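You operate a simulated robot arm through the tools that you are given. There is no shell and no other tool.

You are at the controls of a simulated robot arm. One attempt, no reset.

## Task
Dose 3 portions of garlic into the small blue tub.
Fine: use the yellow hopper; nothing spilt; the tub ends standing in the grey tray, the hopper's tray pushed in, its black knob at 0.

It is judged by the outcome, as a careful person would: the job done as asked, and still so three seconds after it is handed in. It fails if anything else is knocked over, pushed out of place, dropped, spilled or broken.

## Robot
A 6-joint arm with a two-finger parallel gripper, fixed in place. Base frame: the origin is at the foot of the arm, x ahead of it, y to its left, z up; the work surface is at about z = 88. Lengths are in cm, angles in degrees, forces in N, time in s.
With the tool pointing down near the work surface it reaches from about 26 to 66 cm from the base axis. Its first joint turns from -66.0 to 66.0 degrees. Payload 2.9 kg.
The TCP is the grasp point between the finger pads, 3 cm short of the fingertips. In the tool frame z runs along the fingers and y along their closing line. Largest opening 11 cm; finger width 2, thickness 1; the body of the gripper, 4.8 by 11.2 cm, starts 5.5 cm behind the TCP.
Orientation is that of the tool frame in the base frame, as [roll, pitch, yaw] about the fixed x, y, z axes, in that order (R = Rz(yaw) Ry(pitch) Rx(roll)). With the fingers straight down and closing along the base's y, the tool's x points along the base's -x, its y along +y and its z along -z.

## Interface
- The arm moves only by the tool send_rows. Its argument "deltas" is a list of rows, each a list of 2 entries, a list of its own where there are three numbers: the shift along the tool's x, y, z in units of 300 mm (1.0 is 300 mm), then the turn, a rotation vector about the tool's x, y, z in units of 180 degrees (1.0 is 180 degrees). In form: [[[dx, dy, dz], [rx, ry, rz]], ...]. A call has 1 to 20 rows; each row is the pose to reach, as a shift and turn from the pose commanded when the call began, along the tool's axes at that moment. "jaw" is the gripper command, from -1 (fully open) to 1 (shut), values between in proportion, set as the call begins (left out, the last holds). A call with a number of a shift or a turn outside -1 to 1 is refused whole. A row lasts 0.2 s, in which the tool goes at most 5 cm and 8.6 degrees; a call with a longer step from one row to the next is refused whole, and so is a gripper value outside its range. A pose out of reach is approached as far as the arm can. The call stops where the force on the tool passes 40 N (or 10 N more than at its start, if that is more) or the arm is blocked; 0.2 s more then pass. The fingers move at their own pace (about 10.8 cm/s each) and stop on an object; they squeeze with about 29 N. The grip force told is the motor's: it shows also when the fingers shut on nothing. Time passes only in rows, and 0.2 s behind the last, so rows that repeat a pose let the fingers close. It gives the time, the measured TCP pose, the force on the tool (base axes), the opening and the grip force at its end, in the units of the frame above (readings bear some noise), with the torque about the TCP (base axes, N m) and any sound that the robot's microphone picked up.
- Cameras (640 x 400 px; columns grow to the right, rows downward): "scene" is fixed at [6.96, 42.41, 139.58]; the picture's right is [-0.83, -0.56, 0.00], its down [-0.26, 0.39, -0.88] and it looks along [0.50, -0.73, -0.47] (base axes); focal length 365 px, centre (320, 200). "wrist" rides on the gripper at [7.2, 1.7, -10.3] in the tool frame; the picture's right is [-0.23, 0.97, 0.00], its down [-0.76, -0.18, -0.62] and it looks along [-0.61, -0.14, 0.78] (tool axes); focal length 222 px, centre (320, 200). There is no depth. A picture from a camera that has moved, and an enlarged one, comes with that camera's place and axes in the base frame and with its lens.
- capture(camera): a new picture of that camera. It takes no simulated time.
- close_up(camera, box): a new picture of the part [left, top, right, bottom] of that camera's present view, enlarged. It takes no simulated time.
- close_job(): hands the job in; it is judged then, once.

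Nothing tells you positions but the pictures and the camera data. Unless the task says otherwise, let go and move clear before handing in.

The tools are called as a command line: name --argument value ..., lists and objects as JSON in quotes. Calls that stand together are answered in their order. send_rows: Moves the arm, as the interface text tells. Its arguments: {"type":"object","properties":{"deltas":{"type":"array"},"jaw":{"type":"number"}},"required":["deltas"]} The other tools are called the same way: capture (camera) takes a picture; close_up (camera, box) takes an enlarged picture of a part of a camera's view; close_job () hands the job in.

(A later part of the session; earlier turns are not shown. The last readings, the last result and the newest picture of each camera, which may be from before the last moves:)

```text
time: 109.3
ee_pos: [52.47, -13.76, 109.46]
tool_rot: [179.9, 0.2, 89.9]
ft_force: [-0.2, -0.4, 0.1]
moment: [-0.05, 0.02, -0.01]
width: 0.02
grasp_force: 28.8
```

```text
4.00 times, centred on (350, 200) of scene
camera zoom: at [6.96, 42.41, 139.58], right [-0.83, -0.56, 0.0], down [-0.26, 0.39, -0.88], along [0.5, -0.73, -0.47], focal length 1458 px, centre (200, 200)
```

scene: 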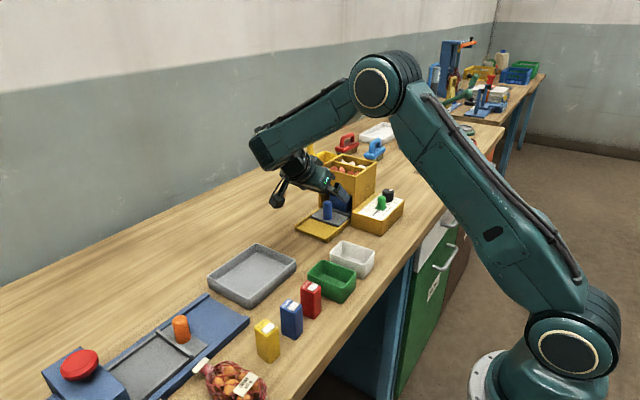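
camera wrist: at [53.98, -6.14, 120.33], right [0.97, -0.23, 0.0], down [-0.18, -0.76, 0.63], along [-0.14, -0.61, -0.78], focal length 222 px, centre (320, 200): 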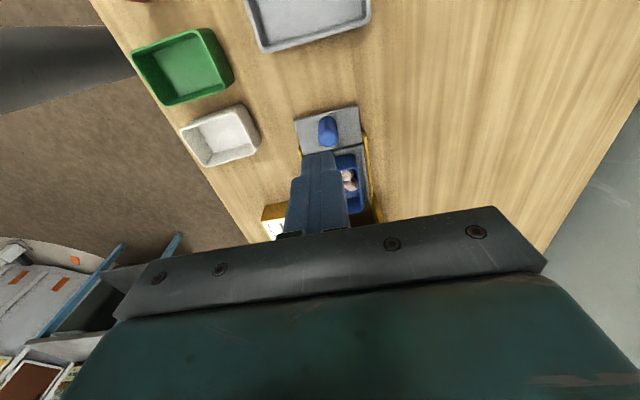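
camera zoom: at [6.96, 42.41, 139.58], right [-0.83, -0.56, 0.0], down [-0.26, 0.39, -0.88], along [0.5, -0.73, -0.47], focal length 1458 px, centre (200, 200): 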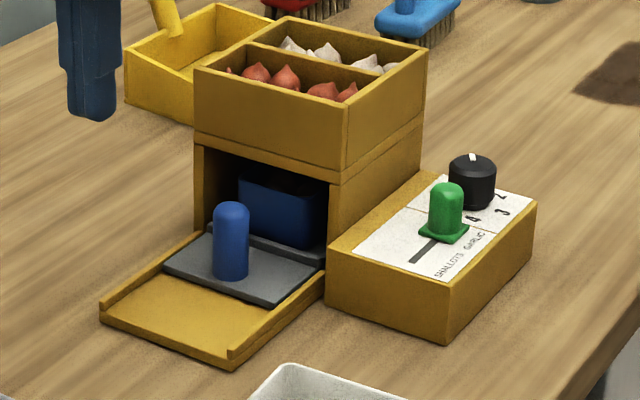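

I can't tell in the dark whether anything was added, so I'll pull the tray out again to count. I'll approach the peg with the same 17° lean.

send_rows --deltas '[[[-0.0571, 0, 0.02], [0, -0.0118, 0]], [[-0.1142, 0, 0.05], [0, -0.0236, 0]], [[-0.1713, 0, 0.09], [0, -0.0354, 0]], [[-0.2284, 0, 0.13], [0, -0.0472, 0]], [[-0.2854, 0, 0.175], [0, -0.059, 0]], [[-0.3425, 0, 0.22], [0, -0.0708, 0]], [[-0.3996, 0, 0.265], [0, -0.0826, 0]], [[-0.4567, 0, 0.3133], [0, -0.0944, 0]], [[-0.4567, 0, 0.3133], [0, -0.0944, 0]]]' --jaw 0

send_rows --deltas '[[[0.0146, 0, 0.0478], [0, 0, 0]], [[0.0292, 0, 0.0956], [0, 0, 0]], [[0.0439, 0, 0.1434], [0, 0, 0]], [[0.0585, 0, 0.1912], [0, 0, 0]], [[0.0585, 0, 0.1912], [0, 0, 0]]]' --jaw 0

close_up --camera "scene" --box '[280, 140, 400, 250]'

```text
time: 111.3
ee_pos: [52.52, -27.28, 100.08]
tool_rot: [179.9, 17.2, 89.9]
ft_force: [-0.2, -0.5, 0.7]
moment: [0.02, 0.0, -0.04]
width: 5.51
grasp_force: 0.0
```

```text
time: 112.5
ee_pos: [52.35, -27.36, 93.85]
tool_rot: [179.9, 17.2, 89.9]
ft_force: [-0.3, -0.4, 0.1]
moment: [0.0, 0.0, 0.01]
width: 5.5
grasp_force: 0.0
```

```text
3.64 times, centred on (340, 195) of scene
camera zoom: at [6.96, 42.41, 139.58], right [-0.83, -0.56, 0.0], down [-0.26, 0.39, -0.88], along [0.5, -0.73, -0.47], focal length 1326 px, centre (247, 218)
```

zoom: 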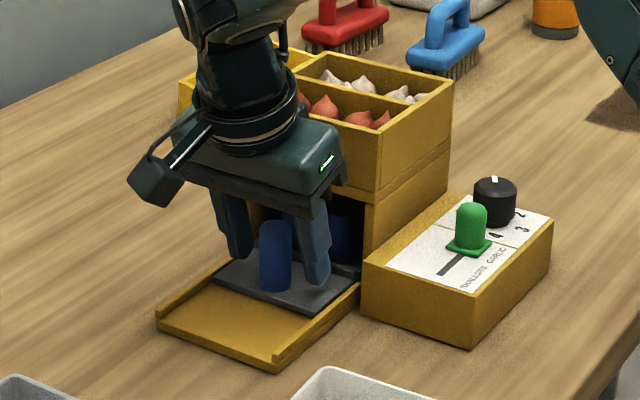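

Gripping and pulling out, with a slight trim to avoid the earlier load.

send_rows --deltas '[[[0, 0, 0], [0, 0, 0]], [[0, 0, 0], [0, 0, 0]], [[0, 0, 0], [0, 0, 0]]]' --jaw 1

send_rows --deltas '[[[0.008, 0, -0.0024], [0, 0, 0]], [[0.0255, 0.0002, -0.0075], [0, 0, 0]], [[0.0446, 0.0004, -0.0132], [0, 0, 0]], [[0.0637, 0.0005, -0.0188], [0, 0, 0]], [[0.0829, 0.0007, -0.0245], [0, 0, 0]], [[0.102, 0.0008, -0.0301], [0, 0, 0]], [[0.1211, 0.001, -0.0357], [0, 0, 0]], [[0.1402, 0.0011, -0.0414], [0, 0, 0]], [[0.1594, 0.0013, -0.047], [0, 0, 0]], [[0.1785, 0.0014, -0.0527], [0, 0, 0]], [[0.1976, 0.0016, -0.0583], [0, 0, 0]], [[0.2167, 0.0017, -0.0639], [0, 0, 0]], [[0.2358, 0.0019, -0.0696], [0, 0, 0]], [[0.255, 0.002, -0.0752], [0, 0, 0]], [[0.2741, 0.0022, -0.0809], [0, 0, 0]], [[0.2932, 0.0024, -0.0865], [0, 0, 0]], [[0.3123, 0.0025, -0.0921], [0, 0, 0]], [[0.328, 0.0026, -0.0968], [0, 0, 0]], [[0.3356, 0.0027, -0.099], [0, 0, 0]]]' --jaw 1

close_up --camera "scene" --box '[280, 150, 390, 260]'

```text
time: 113.3
ee_pos: [52.55, -27.37, 93.97]
tool_rot: [179.9, 17.1, 90.1]
ft_force: [14.5, 0.9, -4.7]
moment: [-0.56, 0.35, 0.15]
width: 2.32
grasp_force: 44.6
```

```text
time: 114.7
ee_pos: [52.45, -24.36, 93.99]
tool_rot: [179.9, 17.1, 90.3]
ft_force: [7.7, 0.4, -4.3]
moment: [-0.01, 0.27, 0.06]
width: 2.33
grasp_force: 44.8
stopped in row 6: the force on the tool passed its limit at 41 N (the readings are from after the stop); the commanded pose is now the measured one
```

```text
3.64 times, centred on (335, 205) of scene
camera zoom: at [6.98, 42.41, 139.58], right [-0.83, -0.56, 0.0], down [-0.26, 0.39, -0.88], along [0.5, -0.73, -0.47], focal length 1326 px, centre (266, 182)
```

zoom: 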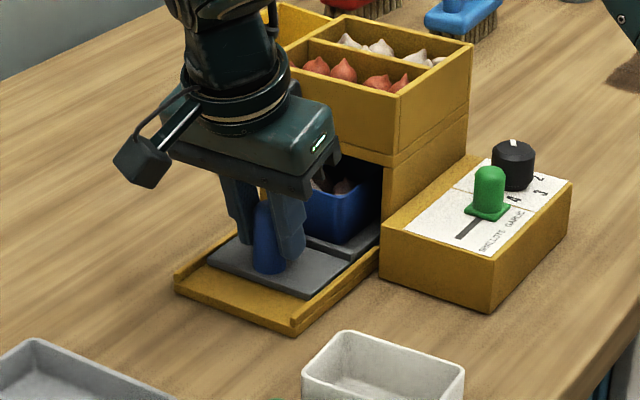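

It stopped from side load after 3 cm. The commanded pose has reset to the actual one, so I'll continue pulling with a +x trim.

send_rows --deltas '[[[0, 0.002, 0], [0, 0, 0]], [[0.016, 0.0022, -0.0049], [0, 0, 0]], [[0.032, 0.0023, -0.0098], [0, 0, 0]], [[0.048, 0.0024, -0.0146], [0, 0, 0]], [[0.064, 0.0025, -0.0195], [0, 0, 0]], [[0.08, 0.0026, -0.0244], [0, 0, 0]], [[0.096, 0.0027, -0.0293], [0, 0, 0]], [[0.112, 0.0028, -0.0342], [0, 0, 0]], [[0.128, 0.0029, -0.039], [0, 0, 0]], [[0.144, 0.003, -0.0439], [0, 0, 0]]]' --jaw 1

```text
time: 116.9
ee_pos: [52.53, -19.73, 93.94]
tool_rot: [-180.0, 17.1, 90.1]
ft_force: [8.7, -0.3, -14.5]
moment: [0.82, -0.01, 0.2]
width: 2.33
grasp_force: 44.5
```

send_rows --deltas '[[[0, 0.002, 0.0032], [0, 0, 0]], [[0.015, 0.002, -0.0014], [0, 0, 0]], [[0.03, 0.002, -0.006], [0, 0, 0]], [[0.045, 0.002, -0.0105], [0, 0, 0]], [[0.06, 0.002, -0.0151], [0, 0, 0]], [[0.075, 0.002, -0.0196], [0, 0, 0]], [[0.0902, 0.002, -0.0241], [0, 0, 0]]]' --jaw 1

close_up --camera "scene" --box '[280, 150, 390, 260]'

close_up --camera "scene" --box '[310, 195, 345, 222]'

```text
time: 118.5
ee_pos: [52.53, -17.08, 93.96]
tool_rot: [179.9, 17.0, 90.1]
ft_force: [-5.9, 0.4, -4.3]
moment: [0.15, 0.54, -0.17]
width: 2.32
grasp_force: 44.6
```

```text
3.64 times, centred on (335, 205) of scene
camera zoom: at [6.95, 42.41, 139.58], right [-0.83, -0.56, 0.0], down [-0.26, 0.39, -0.88], along [0.5, -0.73, -0.47], focal length 1326 px, centre (266, 182)
```

zoom: 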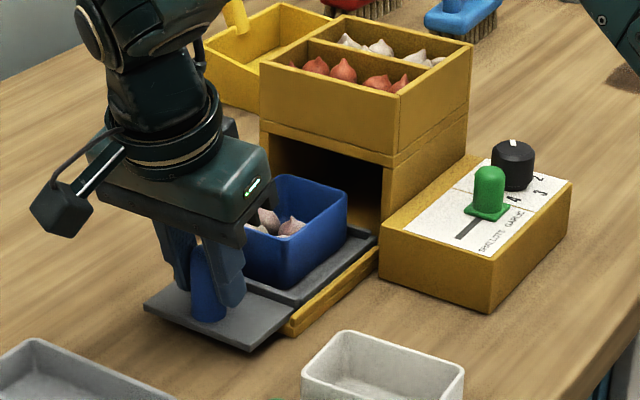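

```text
14.81 times, centred on (328, 208) of scene
camera zoom: at [6.95, 42.41, 139.58], right [-0.83, -0.56, 0.0], down [-0.26, 0.39, -0.88], along [0.5, -0.73, -0.47], focal length 5401 px, centre (209, 74)
```

zoom: 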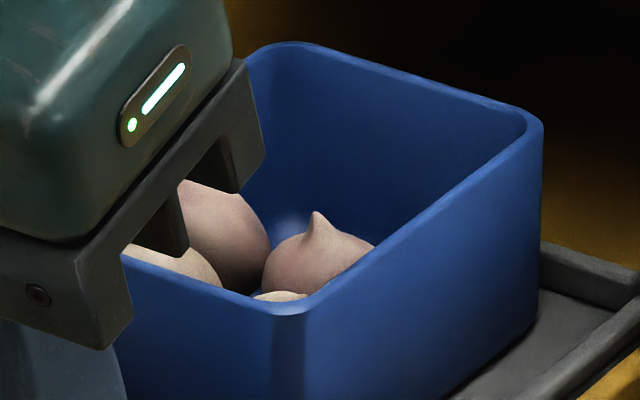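

There are still the same four bulbs, so pushing in with the knob at 1 does not dose. It is the upward turn of the knob with the tray in that drops a portion. I'm still holding the peg with the clear lean, so I'll push the tray straight back in, then turn the knob one step up (1→2).

send_rows --deltas '[[[-0.01, -0.0015, 0.003], [0, 0, 0]], [[-0.0275, -0.0016, 0.0082], [0, 0, 0]], [[-0.0459, -0.0017, 0.0136], [0, 0, 0]], [[-0.0643, -0.0018, 0.0191], [0, 0, 0]], [[-0.0827, -0.0019, 0.0246], [0, 0, 0]], [[-0.1011, -0.002, 0.03], [0, 0, 0]], [[-0.1195, -0.0021, 0.0355], [0, 0, 0]], [[-0.1379, -0.0022, 0.041], [0, 0, 0]], [[-0.1563, -0.0023, 0.0465], [0, 0, 0]], [[-0.1747, -0.0024, 0.052], [0, 0, 0]], [[-0.1931, -0.0025, 0.0574], [0, 0, 0]], [[-0.2115, -0.0026, 0.0629], [0, 0, 0]], [[-0.2299, -0.0027, 0.0684], [0, 0, 0]], [[-0.2483, -0.0028, 0.0738], [0, 0, 0]], [[-0.2667, -0.0029, 0.0793], [0, 0, 0]], [[-0.2851, -0.003, 0.0848], [0, 0, 0]], [[-0.3035, -0.0031, 0.0902], [0, 0, 0]], [[-0.32, -0.0032, 0.0951], [0, 0, 0]]]' --jaw 1

close_up --camera "scene" --box '[280, 140, 400, 250]'

```text
time: 122.3
ee_pos: [52.46, -27.08, 93.98]
tool_rot: [179.8, 17.1, 90.2]
ft_force: [15.4, -0.6, -1.1]
moment: [-0.85, 0.4, 0.29]
width: 2.3
grasp_force: 45.0
```

```text
3.64 times, centred on (340, 195) of scene
camera zoom: at [7.0, 42.41, 139.57], right [-0.83, -0.56, 0.0], down [-0.26, 0.39, -0.88], along [0.5, -0.73, -0.47], focal length 1326 px, centre (247, 218)
```

zoom: 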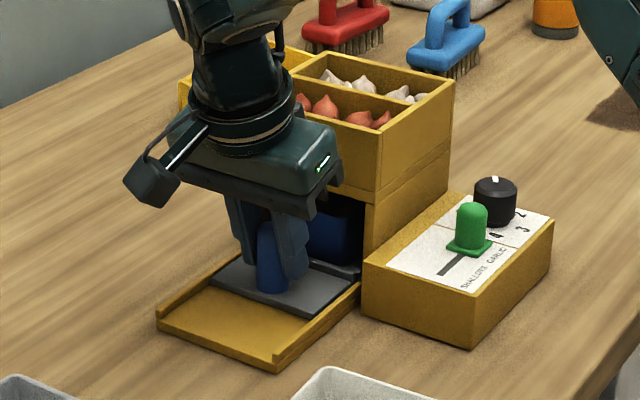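

Nearly in. I'll ease the side load and push to the stop.

send_rows --deltas '[[[0, 0.0033, 0], [0, 0, 0]], [[-0.0048, 0.0033, 0.0015], [0, 0, 0]], [[-0.0096, 0.0033, 0.0029], [0, 0, 0]], [[-0.0143, 0.0033, 0.0044], [0, 0, 0]], [[-0.0191, 0.0033, 0.0058], [0, 0, 0]], [[-0.0224, 0.0033, 0.0068], [0, 0, 0]]]' --jaw 1

```text
time: 123.7
ee_pos: [52.36, -27.54, 94.0]
tool_rot: [-179.9, 16.9, 90.2]
ft_force: [-14.7, 29.4, 11.0]
moment: [0.38, -1.26, -0.15]
width: 2.32
grasp_force: 45.1
```

The tray is against its stop with 29 N. I'll open and rise, then take a baseline view of the tub.

send_rows --deltas '[[[0, 0, 0], [0, 0, 0]], [[0, 0, 0], [0, 0, 0]], [[0, 0, 0], [0, 0, 0]]]' --jaw 0

send_rows --deltas '[[[-0.0195, 0, -0.0637], [0, 0, 0]], [[-0.039, 0, -0.1275], [0, 0, 0]], [[-0.0585, 0, -0.1912], [0, 0, 0]], [[-0.056, 0, -0.27], [0, 0.02, 0]], [[-0.053, 0, -0.36], [0, 0.06, 0]], [[-0.05, 0, -0.45], [0, 0.0944, 0]], [[-0.0473, 0, -0.543], [0, 0.0944, 0]], [[-0.0473, 0, -0.543], [0, 0.0944, 0]]]' --jaw 0.2

close_up --camera "scene" --box '[330, 185, 362, 215]'

close_up --camera "scene" --box '[290, 150, 410, 250]'

```text
time: 124.5
ee_pos: [52.59, -27.84, 93.86]
tool_rot: [179.9, 17.3, 90.1]
ft_force: [0.8, -0.7, 0.3]
moment: [-0.01, 0.04, 0.01]
width: 5.5
grasp_force: 0.0
```

```text
time: 126.3
ee_pos: [52.41, -24.28, 109.99]
tool_rot: [179.9, 0.1, 90.2]
ft_force: [0.5, 0.6, 0.7]
moment: [0.0, 0.01, 0.0]
width: 4.39
grasp_force: 0.0
```

```text
13.33 times, centred on (346, 200) of scene
camera zoom: at [6.96, 42.41, 139.58], right [-0.83, -0.56, 0.0], down [-0.26, 0.39, -0.88], along [0.5, -0.73, -0.47], focal length 4861 px, centre (-27, 200)
```

zoom: 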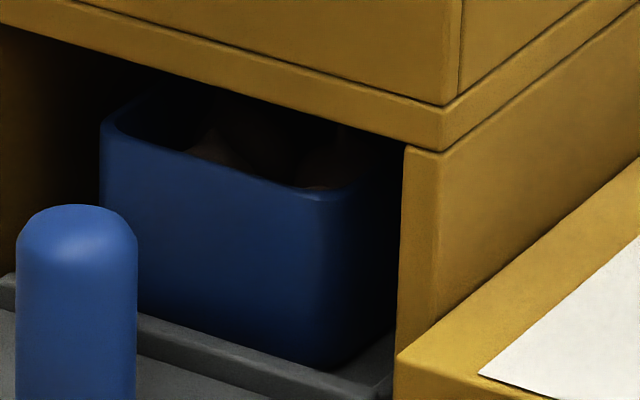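

```text
4.00 times, centred on (350, 200) of scene
camera zoom: at [6.96, 42.41, 139.58], right [-0.83, -0.56, 0.0], down [-0.26, 0.39, -0.88], along [0.5, -0.73, -0.47], focal length 1458 px, centre (200, 200)
```

zoom: 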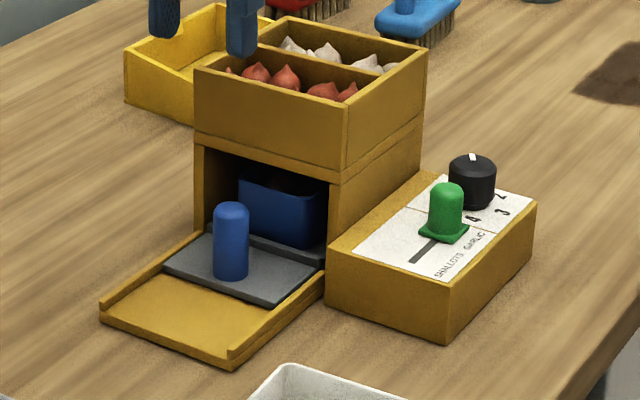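

The baseline looks the same as with four bulbs. To be safest about the device logic, I'll take the knob from 1 down to 0 and check, then up to 1 (one portion) and check, all in one grip. Moving to the knob at +30°.

send_rows --deltas '[[[-0.0456, -0.0307, 0], [0, 0, -0.0278]], [[-0.0911, -0.0613, 0], [0, 0, -0.0556]], [[-0.1367, -0.092, 0], [0, 0, -0.0833]], [[-0.1822, -0.1227, 0], [0, 0, -0.1111]], [[-0.2278, -0.1533, 0], [0, 0, -0.1389]], [[-0.2733, -0.184, 0], [0, 0, -0.1667]], [[-0.3189, -0.2147, 0], [0, 0, -0.1944]], [[-0.3645, -0.2453, 0], [0, 0, -0.2222]], [[-0.41, -0.276, 0], [0, 0, -0.25]], [[-0.4556, -0.3067, 0], [0, 0, -0.2778]], [[-0.5011, -0.3373, 0], [0, 0, -0.3056]], [[-0.5467, -0.368, 0], [0, 0, -0.3333]], [[-0.5467, -0.368, 0], [0, 0, -0.3333]]]' --jaw 0.2

close_up --camera "wrist" --box '[280, 60, 380, 140]'

```text
time: 129.1
ee_pos: [41.62, -40.63, 109.92]
tool_rot: [-180.0, 0.1, 150.3]
ft_force: [-0.3, 0.2, 0.9]
moment: [-0.05, 0.01, 0.03]
width: 4.42
grasp_force: 0.1
```

```text
5.00 times, centred on (330, 100) of wrist
camera zoom: at [36.08, -35.56, 120.31], right [0.68, 0.73, 0.0], down [0.57, -0.53, 0.63], along [0.46, -0.43, -0.78], focal length 1111 px, centre (270, 700)
```

zoom: 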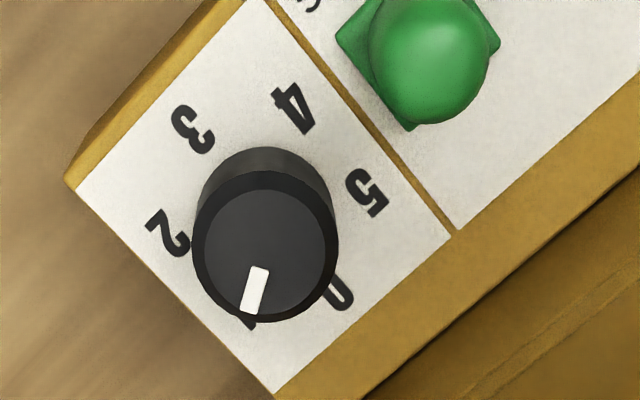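

The pointer reads exactly on 1 (−60°). I'll trim and descend to grip.

send_rows --deltas '[[[0.0044, -0.0056, 0.08], [0, 0, 0]], [[0.0044, -0.0056, 0.17], [0, 0, 0]], [[0.0044, -0.0056, 0.26], [0, 0, 0]], [[0.0044, -0.0056, 0.33], [0, 0, 0]], [[0.0044, -0.0056, 0.385], [0, 0, 0]], [[0.0044, -0.0056, 0.4267], [0, 0, 0]], [[0.0044, -0.0056, 0.4267], [0, 0, 0]]]' --jaw 0.2

send_rows --deltas '[[[0, 0, 0], [0, 0, 0]], [[0, 0, 0], [0, 0, 0]], [[0, 0, 0], [0, 0, 0]]]' --jaw 1

close_up --camera "wrist" --box '[220, 60, 440, 240]'

```text
time: 130.7
ee_pos: [41.42, -40.65, 97.12]
tool_rot: [-179.9, 0.2, 150.0]
ft_force: [0.6, 0.4, 0.6]
moment: [0.0, 0.01, 0.01]
width: 4.39
grasp_force: 0.1
```

```text
time: 131.5
ee_pos: [41.34, -40.62, 97.0]
tool_rot: [180.0, 0.1, 150.2]
ft_force: [5.1, 7.5, -1.8]
moment: [0.12, -0.38, -0.01]
width: 3.13
grasp_force: 45.2
```

```text
2.22 times, centred on (330, 150) of wrist
camera zoom: at [35.91, -35.59, 107.42], right [0.68, 0.73, 0.0], down [0.57, -0.53, 0.62], along [0.46, -0.43, -0.78], focal length 494 px, centre (298, 311)
```

zoom: 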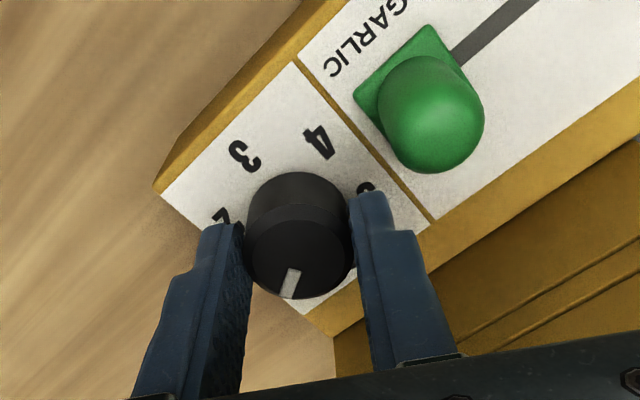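

The load is small (9 N). I'll trim slightly and turn counter-clockwise 60° to 0.

send_rows --deltas '[[[0, 0.0023, 0], [0, 0, -0.0417]], [[0, 0.0023, 0], [0, 0, -0.0833]], [[0, 0.0023, 0], [0, 0, -0.125]], [[0, 0.0023, 0], [0, 0, -0.1667]], [[0, 0.0023, 0], [0, 0, -0.2083]], [[0, 0.0023, 0], [0, 0, -0.25]], [[0, 0.0023, 0], [0, 0, -0.2917]], [[0, 0.0023, 0], [0, 0, -0.3333]], [[0, 0.0023, 0], [0, 0, -0.3333]], [[0, 0.0023, 0], [0, 0, -0.3333]], [[0, 0.0023, 0], [0, 0, -0.3333]]]' --jaw 1

close_up --camera "wrist" --box '[280, 110, 380, 195]'

close_up --camera "scene" --box '[330, 185, 362, 215]'

```text
time: 133.9
ee_pos: [41.49, -40.79, 97.08]
tool_rot: [-180.0, 0.1, -149.8]
ft_force: [7.1, 9.5, -22.9]
moment: [0.31, -0.12, 0.02]
width: 3.14
grasp_force: 44.3
```

```text
4.71 times, centred on (330, 152) of wrist
camera zoom: at [34.27, -42.91, 107.46], right [-0.29, 0.96, 0.0], down [0.75, 0.23, 0.62], along [0.6, 0.18, -0.78], focal length 1045 px, centre (273, 424)
```

zoom: 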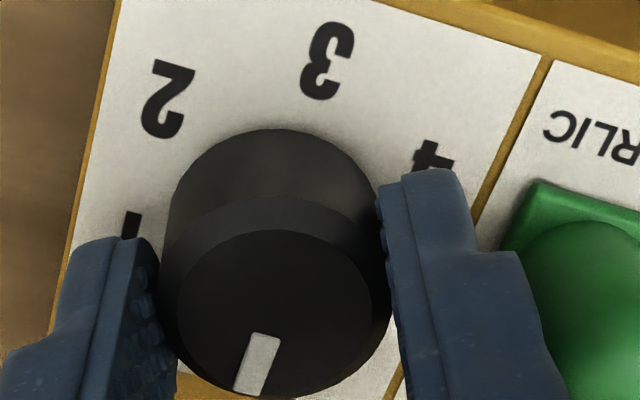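

```text
13.33 times, centred on (346, 200) of scene
camera zoom: at [7.01, 42.41, 139.58], right [-0.83, -0.56, 0.0], down [-0.26, 0.39, -0.88], along [0.5, -0.73, -0.47], focal length 4861 px, centre (-27, 200)
```

zoom: 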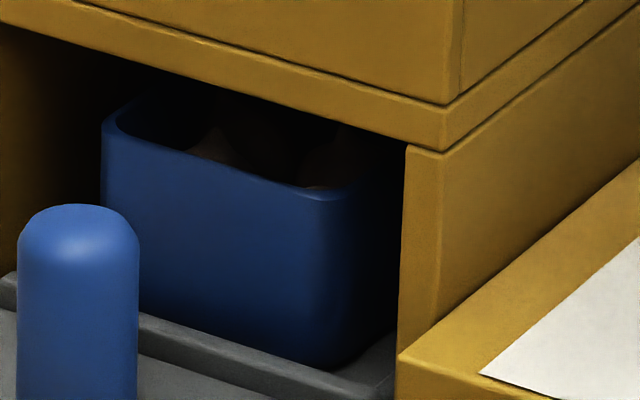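

The knob is at 0 and the tub looks unchanged. I'll ease the load and turn clockwise 60° to 1 for the third portion.

send_rows --deltas '[[[-0.003, 0.0013, 0.005], [0, 0, 0]], [[-0.003, 0.0013, 0.005], [0, 0, 0.0417]], [[-0.003, 0.0013, 0.005], [0, 0, 0.0833]], [[-0.003, 0.0013, 0.005], [0, 0, 0.125]], [[-0.003, 0.0013, 0.005], [0, 0, 0.1667]], [[-0.003, 0.0013, 0.005], [0, 0, 0.2083]], [[-0.003, 0.0013, 0.005], [0, 0, 0.25]], [[-0.003, 0.0013, 0.005], [0, 0, 0.2917]], [[-0.003, 0.0013, 0.005], [0, 0, 0.3333]], [[-0.003, 0.0013, 0.005], [0, 0, 0.3333]]]' --jaw 1

close_up --camera "scene" --box '[330, 185, 362, 215]'

close_up --camera "wrist" --box '[220, 60, 440, 240]'

```text
time: 136.1
ee_pos: [41.53, -40.56, 96.91]
tool_rot: [-180.0, 0.1, 150.1]
ft_force: [-7.7, 14.9, 6.3]
moment: [0.36, 0.09, 0.04]
width: 3.11
grasp_force: 45.0
```

```text
13.33 times, centred on (346, 200) of scene
camera zoom: at [6.93, 42.46, 139.56], right [-0.83, -0.56, 0.0], down [-0.26, 0.39, -0.88], along [0.5, -0.73, -0.47], focal length 4861 px, centre (-27, 200)
```

zoom: 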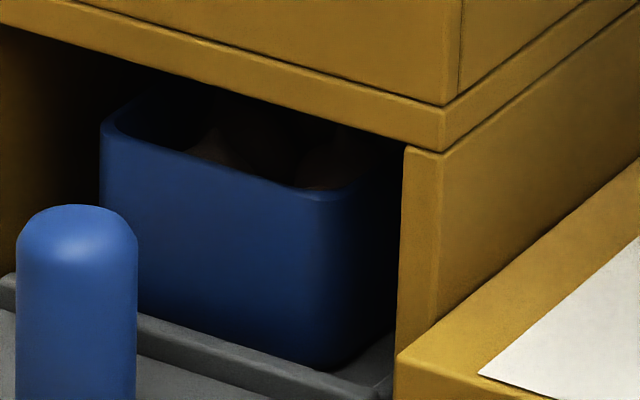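

```text
2.22 times, centred on (330, 150) of wrist
camera zoom: at [35.93, -35.57, 107.44], right [0.68, 0.73, 0.0], down [0.57, -0.53, 0.62], along [0.46, -0.43, -0.78], focal length 494 px, centre (298, 311)
```

zoom: 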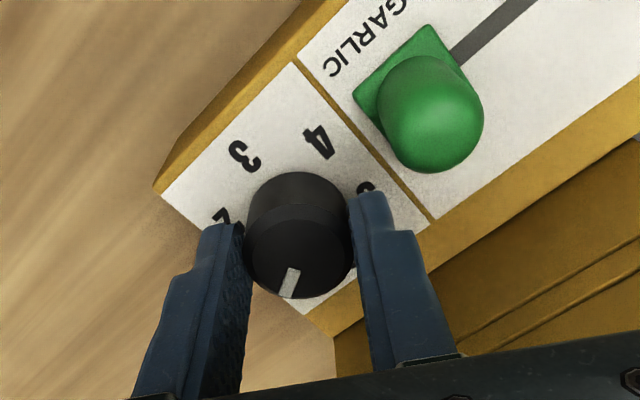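

The knob is at 1. I'll hold for a few seconds and re-examine the tub.

send_rows --deltas '[[[0, 0, 0], [0, 0, 0]], [[0, 0, 0], [0, 0, 0]], [[0, 0, 0], [0, 0, 0]], [[0, 0, 0], [0, 0, 0]], [[0, 0, 0], [0, 0, 0]], [[0, 0, 0], [0, 0, 0]], [[0, 0, 0], [0, 0, 0]], [[0, 0, 0], [0, 0, 0]], [[0, 0, 0], [0, 0, 0]], [[0, 0, 0], [0, 0, 0]]]' --jaw 1

close_up --camera "scene" --box '[330, 185, 362, 215]'

close_up --camera "scene" --box '[336, 188, 354, 200]'

```text
time: 138.3
ee_pos: [41.42, -40.64, 97.09]
tool_rot: [-180.0, 0.2, 150.1]
ft_force: [-3.7, 19.0, 10.9]
moment: [0.54, 0.17, 0.03]
width: 3.12
grasp_force: 45.1
```

```text
13.33 times, centred on (346, 200) of scene
camera zoom: at [6.93, 42.47, 139.56], right [-0.83, -0.56, 0.0], down [-0.26, 0.39, -0.88], along [0.5, -0.73, -0.47], focal length 4861 px, centre (-27, 200)
```

zoom: 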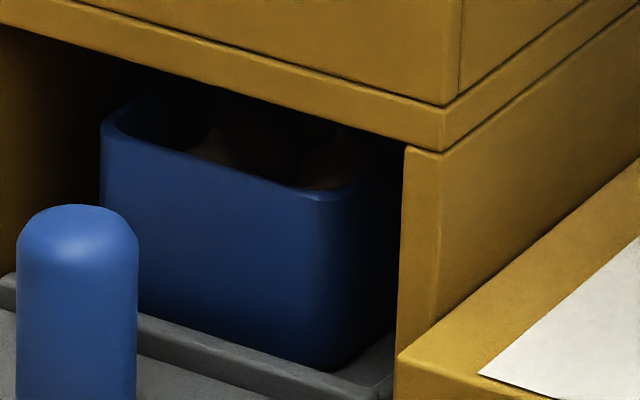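

```text
16.00 times, centred on (345, 194) of scene
camera zoom: at [6.93, 42.47, 139.56], right [-0.83, -0.56, 0.0], down [-0.26, 0.39, -0.88], along [0.5, -0.73, -0.47], focal length 5833 px, centre (-80, 296)
```

zoom: 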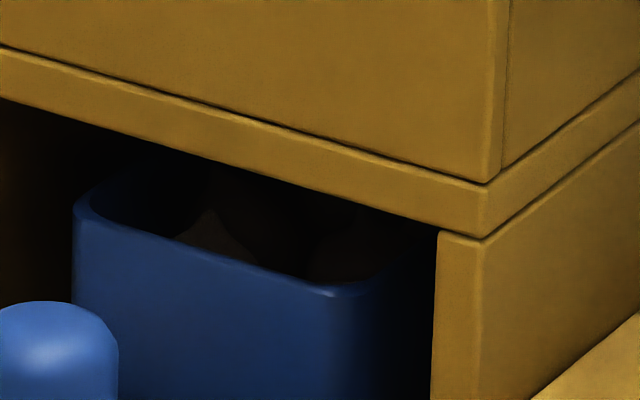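

I still can't tell from here. I'll null the grip load, release the knob at 1, and pull the tray out to count before anything else.

send_rows --deltas '[[[0.0034, 0.0038, -0.0027], [0, 0, 0]], [[0.0034, 0.0038, -0.0027], [0, 0, 0]]]' --jaw 1

send_rows --deltas '[[[0, 0, 0], [0, 0, 0]], [[0, 0, 0], [0, 0, 0]]]' --jaw 0.2

send_rows --deltas '[[[0, 0, -0.08], [0, 0, 0]], [[0, 0, -0.17], [0, 0, 0]], [[0, 0, -0.26], [0, 0, 0]], [[0, 0, -0.35], [0, 0, 0]], [[0, 0, -0.43], [0, 0, 0]], [[0, 0, -0.43], [0, 0, 0]]]' --jaw 0.2

close_up --camera "wrist" --box '[280, 60, 380, 140]'

close_up --camera "wrist" --box '[320, 120, 500, 230]'

```text
time: 138.9
ee_pos: [41.47, -40.76, 97.0]
tool_rot: [-179.9, 0.3, 150.0]
ft_force: [6.9, 0.8, -2.8]
moment: [0.25, 0.16, 0.06]
width: 3.1
grasp_force: 45.0
```

```text
time: 139.5
ee_pos: [41.29, -40.64, 97.11]
tool_rot: [-179.9, 0.3, 150.1]
ft_force: [0.2, 0.8, -0.8]
moment: [0.02, 0.05, 0.03]
width: 4.4
grasp_force: 0.0
```

```text
time: 140.9
ee_pos: [41.49, -40.37, 110.21]
tool_rot: [-179.9, 0.2, 150.0]
ft_force: [-0.4, 0.0, -0.6]
moment: [0.02, -0.03, -0.01]
width: 4.41
grasp_force: 0.0
```

```text
5.00 times, centred on (330, 100) of wrist
camera zoom: at [36.01, -35.2, 120.47], right [0.68, 0.73, 0.0], down [0.57, -0.53, 0.62], along [0.46, -0.43, -0.78], focal length 1111 px, centre (270, 700)
```

zoom: 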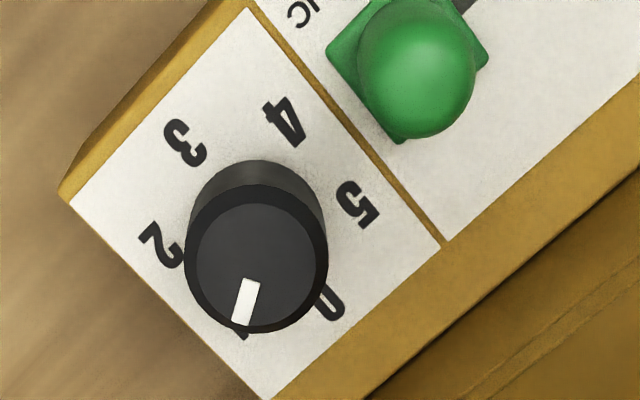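

```text
3.56 times, centred on (410, 175) of wrist
camera zoom: at [36.01, -35.2, 120.47], right [0.68, 0.73, 0.0], down [0.57, -0.53, 0.62], along [0.46, -0.43, -0.78], focal length 790 px, centre (0, 289)
```

zoom: 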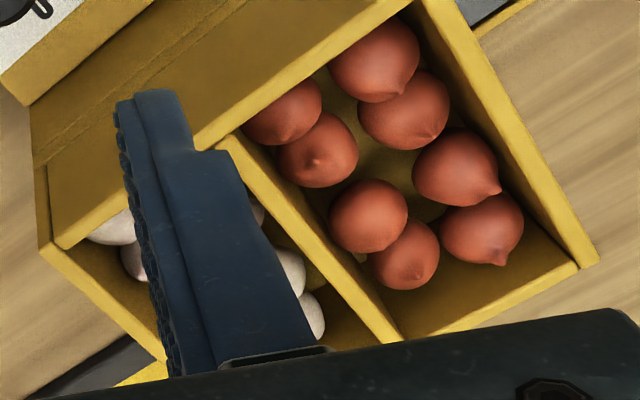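

The knob is still exactly at 1. I'll go back to the peg to pull the tray out.

send_rows --deltas '[[[-0.0009, 0.0599, 0], [0, 0, 0.0278]], [[-0.0018, 0.1197, 0], [0, 0, 0.0556]], [[-0.0027, 0.1796, 0], [0, 0, 0.0833]], [[-0.0036, 0.2394, 0], [0, 0, 0.1111]], [[-0.0045, 0.2993, 0], [0, 0, 0.1389]], [[-0.0054, 0.3592, 0], [0, 0, 0.1667]], [[-0.0062, 0.419, 0], [0, 0, 0.1944]], [[-0.0071, 0.4789, 0], [0, 0, 0.2222]], [[-0.008, 0.5387, 0], [0, 0, 0.25]], [[-0.0089, 0.5986, 0], [0, 0, 0.2778]], [[-0.0098, 0.6584, 0], [0, 0, 0.3056]], [[-0.0107, 0.7183, 0], [0, 0, 0.3333]], [[-0.0107, 0.7183, 0], [0, 0, 0.3333]]]' --jaw 0

send_rows --deltas '[[[-0.03, 0, 0.04], [0, -0.0189, 0]], [[-0.06, 0, 0.1], [0, -0.0378, 0]], [[-0.1, 0, 0.17], [0, -0.0566, 0]], [[-0.14, 0, 0.25], [0, -0.0755, 0]], [[-0.18, 0, 0.3333], [0, -0.0944, 0]], [[-0.18, 0, 0.3333], [0, -0.0944, 0]]]' --jaw 0

close_up --camera "wrist" --box '[230, 60, 430, 230]'

close_up --camera "scene" --box '[280, 140, 400, 250]'

```text
time: 143.7
ee_pos: [52.41, -22.12, 109.98]
tool_rot: [179.9, 0.1, 90.0]
ft_force: [0.1, -0.2, -0.1]
moment: [-0.01, 0.02, -0.02]
width: 5.51
grasp_force: 0.1
```

```text
time: 145.1
ee_pos: [52.21, -27.45, 99.79]
tool_rot: [179.8, 17.3, 90.1]
ft_force: [-0.2, 0.3, -0.1]
moment: [-0.01, -0.04, 0.01]
width: 5.5
grasp_force: 0.0
```

```text
2.35 times, centred on (330, 145) of wrist
camera zoom: at [53.81, -17.55, 107.59], right [0.97, -0.21, 0.07], down [-0.18, -0.54, 0.82], along [-0.14, -0.81, -0.57], focal length 523 px, centre (296, 329)
```

zoom: 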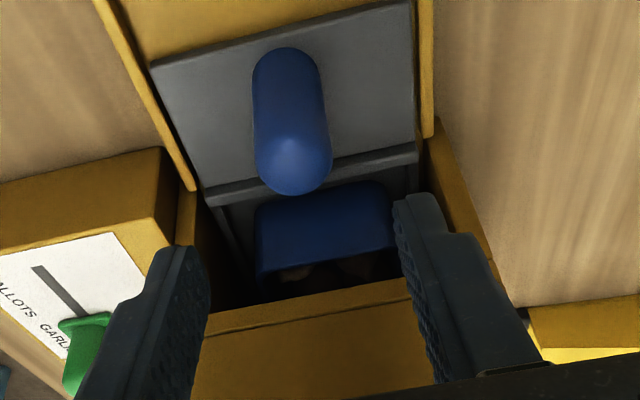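

```text
3.64 times, centred on (340, 195) of scene
camera zoom: at [6.96, 42.41, 139.58], right [-0.83, -0.56, 0.0], down [-0.26, 0.39, -0.88], along [0.5, -0.73, -0.47], focal length 1326 px, centre (247, 218)
```

zoom: 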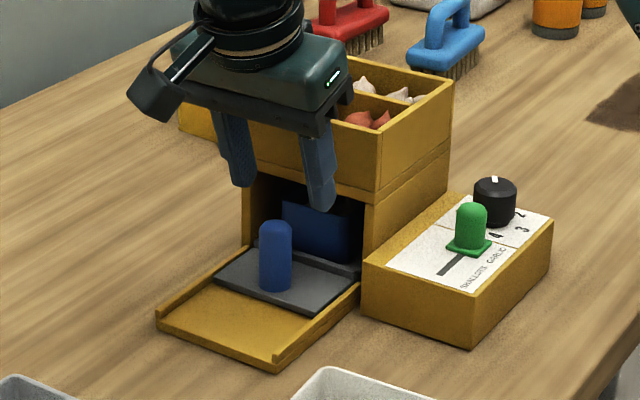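

Aligned; a small +x trim while descending, then grip.

send_rows --deltas '[[[0.0146, 0.005, 0.0478], [0, 0, 0]], [[0.0292, 0.005, 0.0956], [0, 0, 0]], [[0.0439, 0.005, 0.1434], [0, 0, 0]], [[0.0585, 0.005, 0.1912], [0, 0, 0]], [[0.0585, 0.005, 0.1912], [0, 0, 0]]]' --jaw 0

send_rows --deltas '[[[0, 0, 0], [0, 0, 0]], [[0, 0, 0], [0, 0, 0]], [[0, 0, 0], [0, 0, 0]]]' --jaw 1

```text
time: 146.3
ee_pos: [52.53, -27.5, 93.8]
tool_rot: [179.8, 17.1, 90.0]
ft_force: [0.1, 0.6, -0.4]
moment: [0.02, 0.01, -0.02]
width: 5.5
grasp_force: 0.0
```

```text
time: 147.1
ee_pos: [52.55, -27.45, 93.7]
tool_rot: [180.0, 17.1, 90.0]
ft_force: [-3.8, 0.4, -0.7]
moment: [-0.07, 0.22, -0.08]
width: 2.32
grasp_force: 44.9
```

The load is minimal. Pulling out the first half.

send_rows --deltas '[[[0.008, 0, -0.0024], [0, 0, 0]], [[0.024, 0, -0.0073], [0, 0, 0]], [[0.0415, 0, -0.0127], [0, 0, 0]], [[0.059, 0, -0.018], [0, 0, 0]], [[0.0765, 0, -0.0234], [0, 0, 0]], [[0.094, 0, -0.0287], [0, 0, 0]], [[0.1115, 0, -0.034], [0, 0, 0]], [[0.129, 0, -0.0394], [0, 0, 0]], [[0.1465, 0, -0.0447], [0, 0, 0]], [[0.1657, 0, -0.0506], [0, 0, 0]]]' --jaw 1

```text
time: 149.3
ee_pos: [52.51, -22.26, 93.81]
tool_rot: [-179.8, 17.0, 90.2]
ft_force: [-1.0, -0.5, -30.2]
moment: [0.15, -0.75, -0.04]
width: 2.31
grasp_force: 45.0
```

Some upward load built up (30 N). I'll lower slightly and pull out the rest.

send_rows --deltas '[[[0.0019, 0, 0.0064], [0, 0, 0]], [[0.0179, 0, 0.0018], [0, 0, 0]], [[0.0354, 0, -0.0031], [0, 0, 0]], [[0.0529, 0, -0.008], [0, 0, 0]], [[0.0704, 0, -0.013], [0, 0, 0]], [[0.0879, 0, -0.0179], [0, 0, 0]], [[0.1054, 0, -0.0228], [0, 0, 0]], [[0.1229, 0, -0.0277], [0, 0, 0]], [[0.1404, 0, -0.0326], [0, 0, 0]], [[0.1579, 0, -0.0375], [0, 0, 0]], [[0.17, 0, -0.041], [0, 0, 0]]]' --jaw 1

close_up --camera "scene" --box '[280, 150, 390, 260]'

close_up --camera "scene" --box '[310, 195, 345, 222]'

```text
time: 151.7
ee_pos: [52.46, -17.11, 93.92]
tool_rot: [179.8, 17.1, 90.0]
ft_force: [-15.8, -1.8, 14.2]
moment: [0.18, 1.03, 0.24]
width: 2.3
grasp_force: 45.0
```

```text
3.64 times, centred on (335, 205) of scene
camera zoom: at [6.89, 42.42, 139.58], right [-0.83, -0.56, 0.0], down [-0.26, 0.39, -0.88], along [0.5, -0.73, -0.47], focal length 1326 px, centre (266, 182)
```

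zoom: 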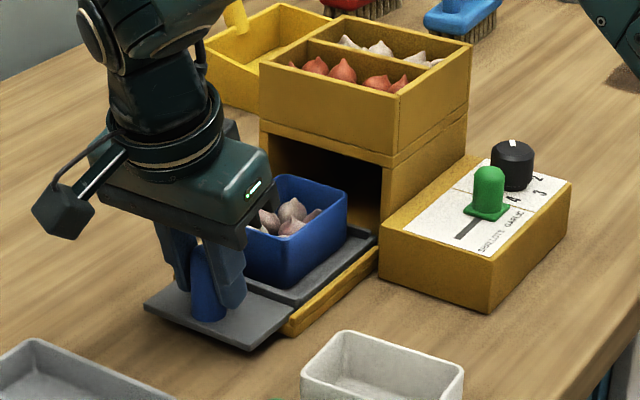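

```text
14.81 times, centred on (328, 208) of scene
camera zoom: at [6.89, 42.42, 139.58], right [-0.83, -0.56, 0.0], down [-0.26, 0.39, -0.88], along [0.5, -0.73, -0.47], focal length 5401 px, centre (209, 74)
```

zoom: 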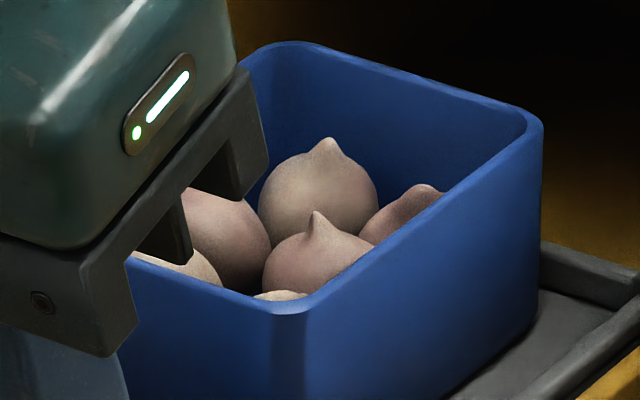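

Now two more bulbs are in: six in total, so three portions. I'll ease the load, release the peg, and rise for a confirming top view.

send_rows --deltas '[[[-0.001, -0.0033, -0.0032], [0, 0, 0]], [[-0.001, -0.0033, -0.0032], [0, 0, 0]]]' --jaw 1

send_rows --deltas '[[[0, 0, 0], [0, 0, 0]], [[0, 0, 0], [0, 0, 0]], [[0, 0, 0], [0, 0, 0]]]' --jaw 0

send_rows --deltas '[[[-0.0195, 0, -0.0637], [0, 0, 0]], [[-0.0487, 0, -0.1593], [0, 0, 0]], [[-0.0779, 0, -0.255], [0, 0, 0]], [[-0.0593, 0, -0.3651], [0, 0.0472, 0]], [[-0.0213, 0, -0.4117], [0, 0.0944, 0]], [[-0.0213, 0, -0.4117], [0, 0.0944, 0]]]' --jaw -0.5

close_up --camera "wrist" --box '[290, 110, 400, 240]'

close_up --camera "scene" --box '[300, 185, 380, 245]'

```text
time: 152.3
ee_pos: [52.49, -16.94, 93.76]
tool_rot: [179.8, 17.1, 90.0]
ft_force: [-7.1, -0.1, 4.7]
moment: [-0.27, 0.6, -0.29]
width: 2.33
grasp_force: 44.6
```

```text
time: 153.1
ee_pos: [52.49, -16.96, 93.79]
tool_rot: [179.9, 17.1, 90.1]
ft_force: [-1.2, 0.6, -0.3]
moment: [0.02, -0.01, 0.0]
width: 5.51
grasp_force: 0.1
```

```text
time: 154.5
ee_pos: [52.34, -14.13, 105.9]
tool_rot: [179.9, 0.1, 90.1]
ft_force: [-0.1, -0.2, 0.3]
moment: [-0.04, 0.01, 0.01]
width: 8.26
grasp_force: 0.0
```

```text
3.08 times, centred on (345, 175) of wrist
camera zoom: at [53.93, -6.85, 116.27], right [0.97, -0.23, 0.0], down [-0.18, -0.76, 0.62], along [-0.14, -0.61, -0.78], focal length 684 px, centre (243, 277)
```

zoom: 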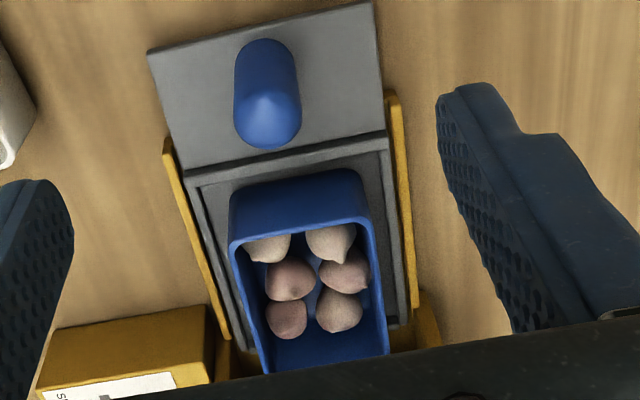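

```text
6.67 times, centred on (340, 215) of scene
camera zoom: at [6.96, 42.41, 139.58], right [-0.83, -0.56, 0.0], down [-0.26, 0.39, -0.88], along [0.5, -0.73, -0.47], focal length 2431 px, centre (187, 100)
```

zoom: 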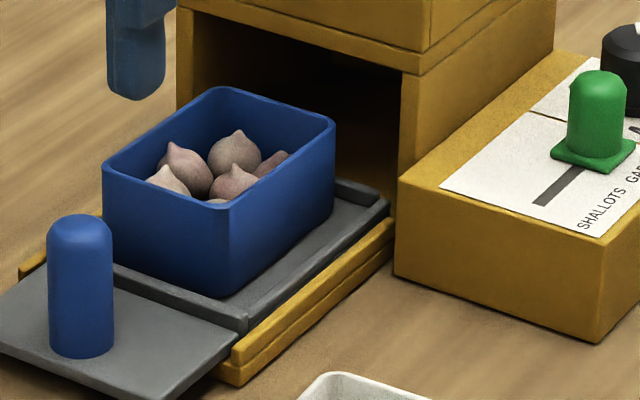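

Confirmed from above: six bulbs, three rows of two, so three portions of garlic. Next I'll lift the tub out to the grey tray; the tub centre is about (52.4, −26.5). Moving above it.

send_rows --deltas '[[[-0.08, 0.0033, 0], [0, 0, 0]], [[-0.18, 0.0033, 0], [0, 0, 0]], [[-0.28, 0.0033, 0], [0, 0, 0]], [[-0.37, 0.0033, 0], [0, 0, 0]], [[-0.4033, 0.0033, 0], [0, 0, 0]], [[-0.4033, 0.0033, 0.08], [0, 0, 0]], [[-0.4033, 0.0033, 0.16], [0, 0, 0]], [[-0.4033, 0.0033, 0.24], [0, 0, 0]], [[-0.4033, 0.0033, 0.29], [0, 0, 0]], [[-0.4033, 0.0033, 0.29], [0, 0, 0]]]' --jaw -0.5

close_up --camera "wrist" --box '[200, 40, 440, 240]'

close_up --camera "scene" --box '[280, 150, 390, 260]'

```text
time: 156.7
ee_pos: [52.77, -26.2, 96.95]
tool_rot: [179.9, 0.1, 90.2]
ft_force: [0.1, 1.2, 0.3]
moment: [0.0, 0.0, 0.03]
width: 8.28
grasp_force: 0.0
```

```text
2.00 times, centred on (320, 140) of wrist
camera zoom: at [54.34, -18.89, 107.41], right [0.97, -0.23, 0.0], down [-0.18, -0.76, 0.62], along [-0.14, -0.61, -0.78], focal length 444 px, centre (320, 320)
```

zoom: 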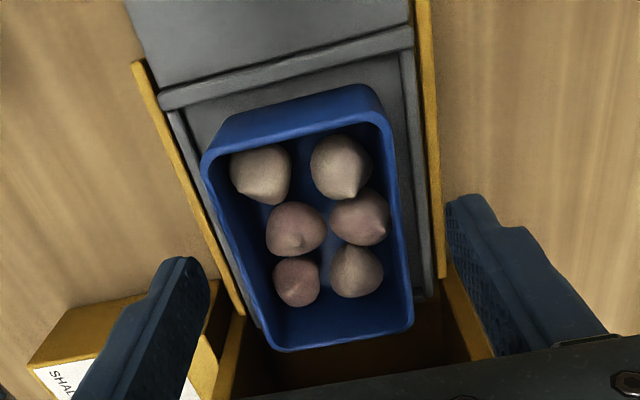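

```text
3.64 times, centred on (335, 205) of scene
camera zoom: at [6.96, 42.41, 139.58], right [-0.83, -0.56, 0.0], down [-0.26, 0.39, -0.88], along [0.5, -0.73, -0.47], focal length 1326 px, centre (266, 182)
```

zoom: 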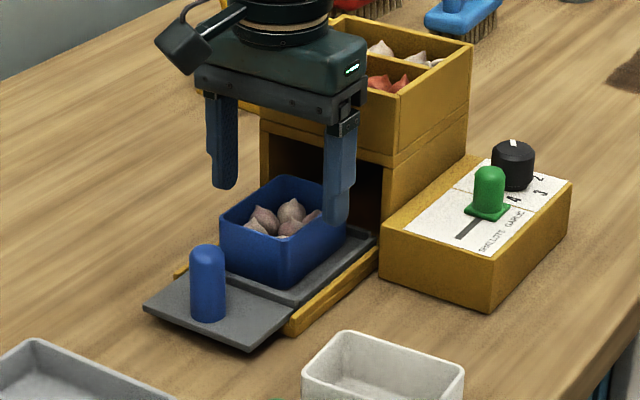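

All six bulbs are clearly visible. I'll descend to gripping height and close on the tub.

send_rows --deltas '[[[0, -0.0033, 0.025], [0, 0, 0]], [[0, -0.0033, 0.05], [0, 0, 0]], [[0, -0.0033, 0.0767], [0, 0, 0]], [[0, -0.0033, 0.0767], [0, 0, 0]]]' --jaw -0.5

close_up --camera "scene" --box '[290, 180, 370, 250]'

```text
time: 157.7
ee_pos: [52.49, -26.23, 94.76]
tool_rot: [179.9, 0.1, 90.1]
ft_force: [0.8, 0.2, -0.7]
moment: [0.02, -0.03, 0.04]
width: 8.27
grasp_force: 0.1
```

```text
5.71 times, centred on (330, 215) of scene
camera zoom: at [6.96, 42.41, 139.58], right [-0.83, -0.56, 0.0], down [-0.26, 0.39, -0.88], along [0.5, -0.73, -0.47], focal length 2083 px, centre (263, 114)
```

zoom: 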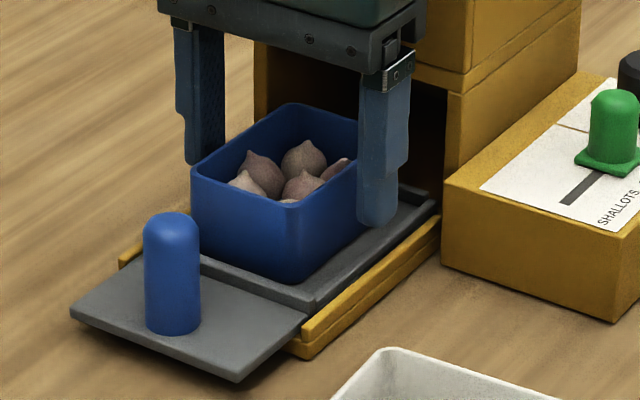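

send_rows --deltas '[[[0, 0, 0], [0, 0, 0]], [[0, 0, 0], [0, 0, 0]], [[0, 0, 0], [0, 0, 0]], [[0, 0, 0], [0, 0, 0]]]' --jaw 1

close_up --camera "scene" --box '[290, 180, 370, 250]'

```text
time: 158.7
ee_pos: [52.42, -26.22, 94.95]
tool_rot: [179.8, 0.0, 90.2]
ft_force: [1.0, -0.3, 1.0]
moment: [0.0, -0.13, -0.02]
width: 5.94
grasp_force: 28.8
```

```text
5.71 times, centred on (330, 215) of scene
camera zoom: at [6.96, 42.41, 139.58], right [-0.83, -0.56, 0.0], down [-0.26, 0.39, -0.88], along [0.5, -0.73, -0.47], focal length 2083 px, centre (263, 114)
```

zoom: 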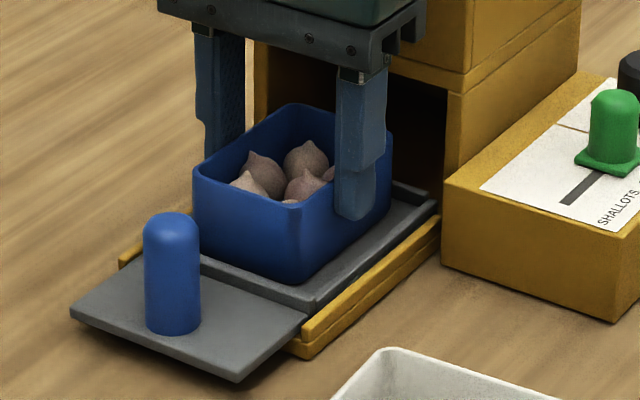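

The tub is gripped. I'll lift it slowly and straight up.

send_rows --deltas '[[[0, 0, -0.01], [0, 0, 0]], [[0, 0, -0.03], [0, 0, 0]], [[0, 0, -0.06], [0, 0, 0]], [[0, 0, -0.095], [0, 0, 0]], [[0, 0, -0.135], [0, 0, 0]], [[0, 0, -0.175], [0, 0, 0]], [[0, 0, -0.215], [0, 0, 0]], [[0, 0, -0.255], [0, 0, 0]], [[0, 0, -0.295], [0, 0, 0]], [[0, 0, -0.33], [0, 0, 0]], [[0, 0, -0.355], [0, 0, 0]], [[0, 0, -0.37], [0, 0, 0]], [[0, 0, -0.373], [0, 0, 0]]]' --jaw 1

capture --camera "scene"

capture --camera "wrist"

```text
time: 161.5
ee_pos: [52.6, -26.14, 106.05]
tool_rot: [-180.0, 0.1, 90.0]
ft_force: [0.3, 0.2, -1.0]
moment: [0.04, 0.01, -0.01]
width: 5.93
grasp_force: 29.2
```

```text
taken
```

scene: 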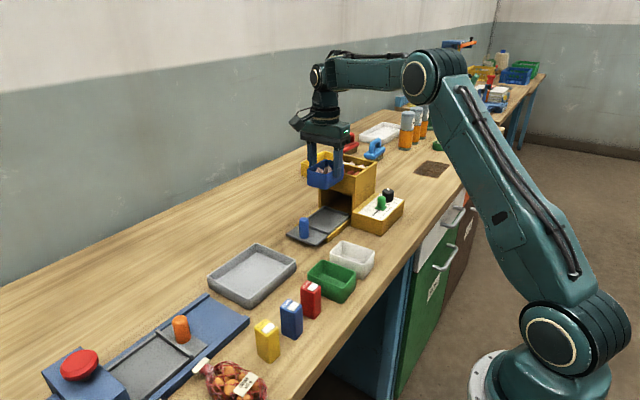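

```text
taken
camera wrist: at [54.09, -18.85, 116.48], right [0.97, -0.23, 0.0], down [-0.18, -0.76, 0.62], along [-0.14, -0.61, -0.78], focal length 222 px, centre (320, 200)
```

wrist: 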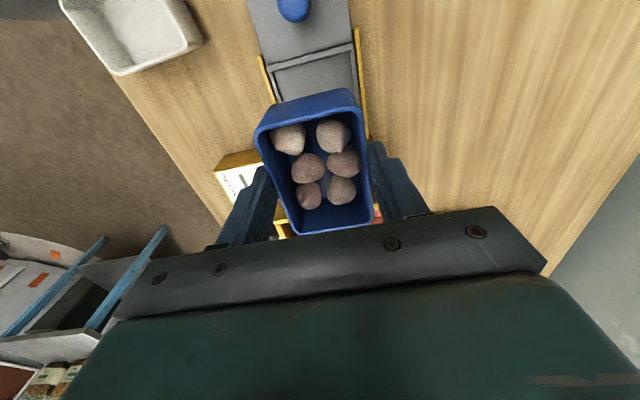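

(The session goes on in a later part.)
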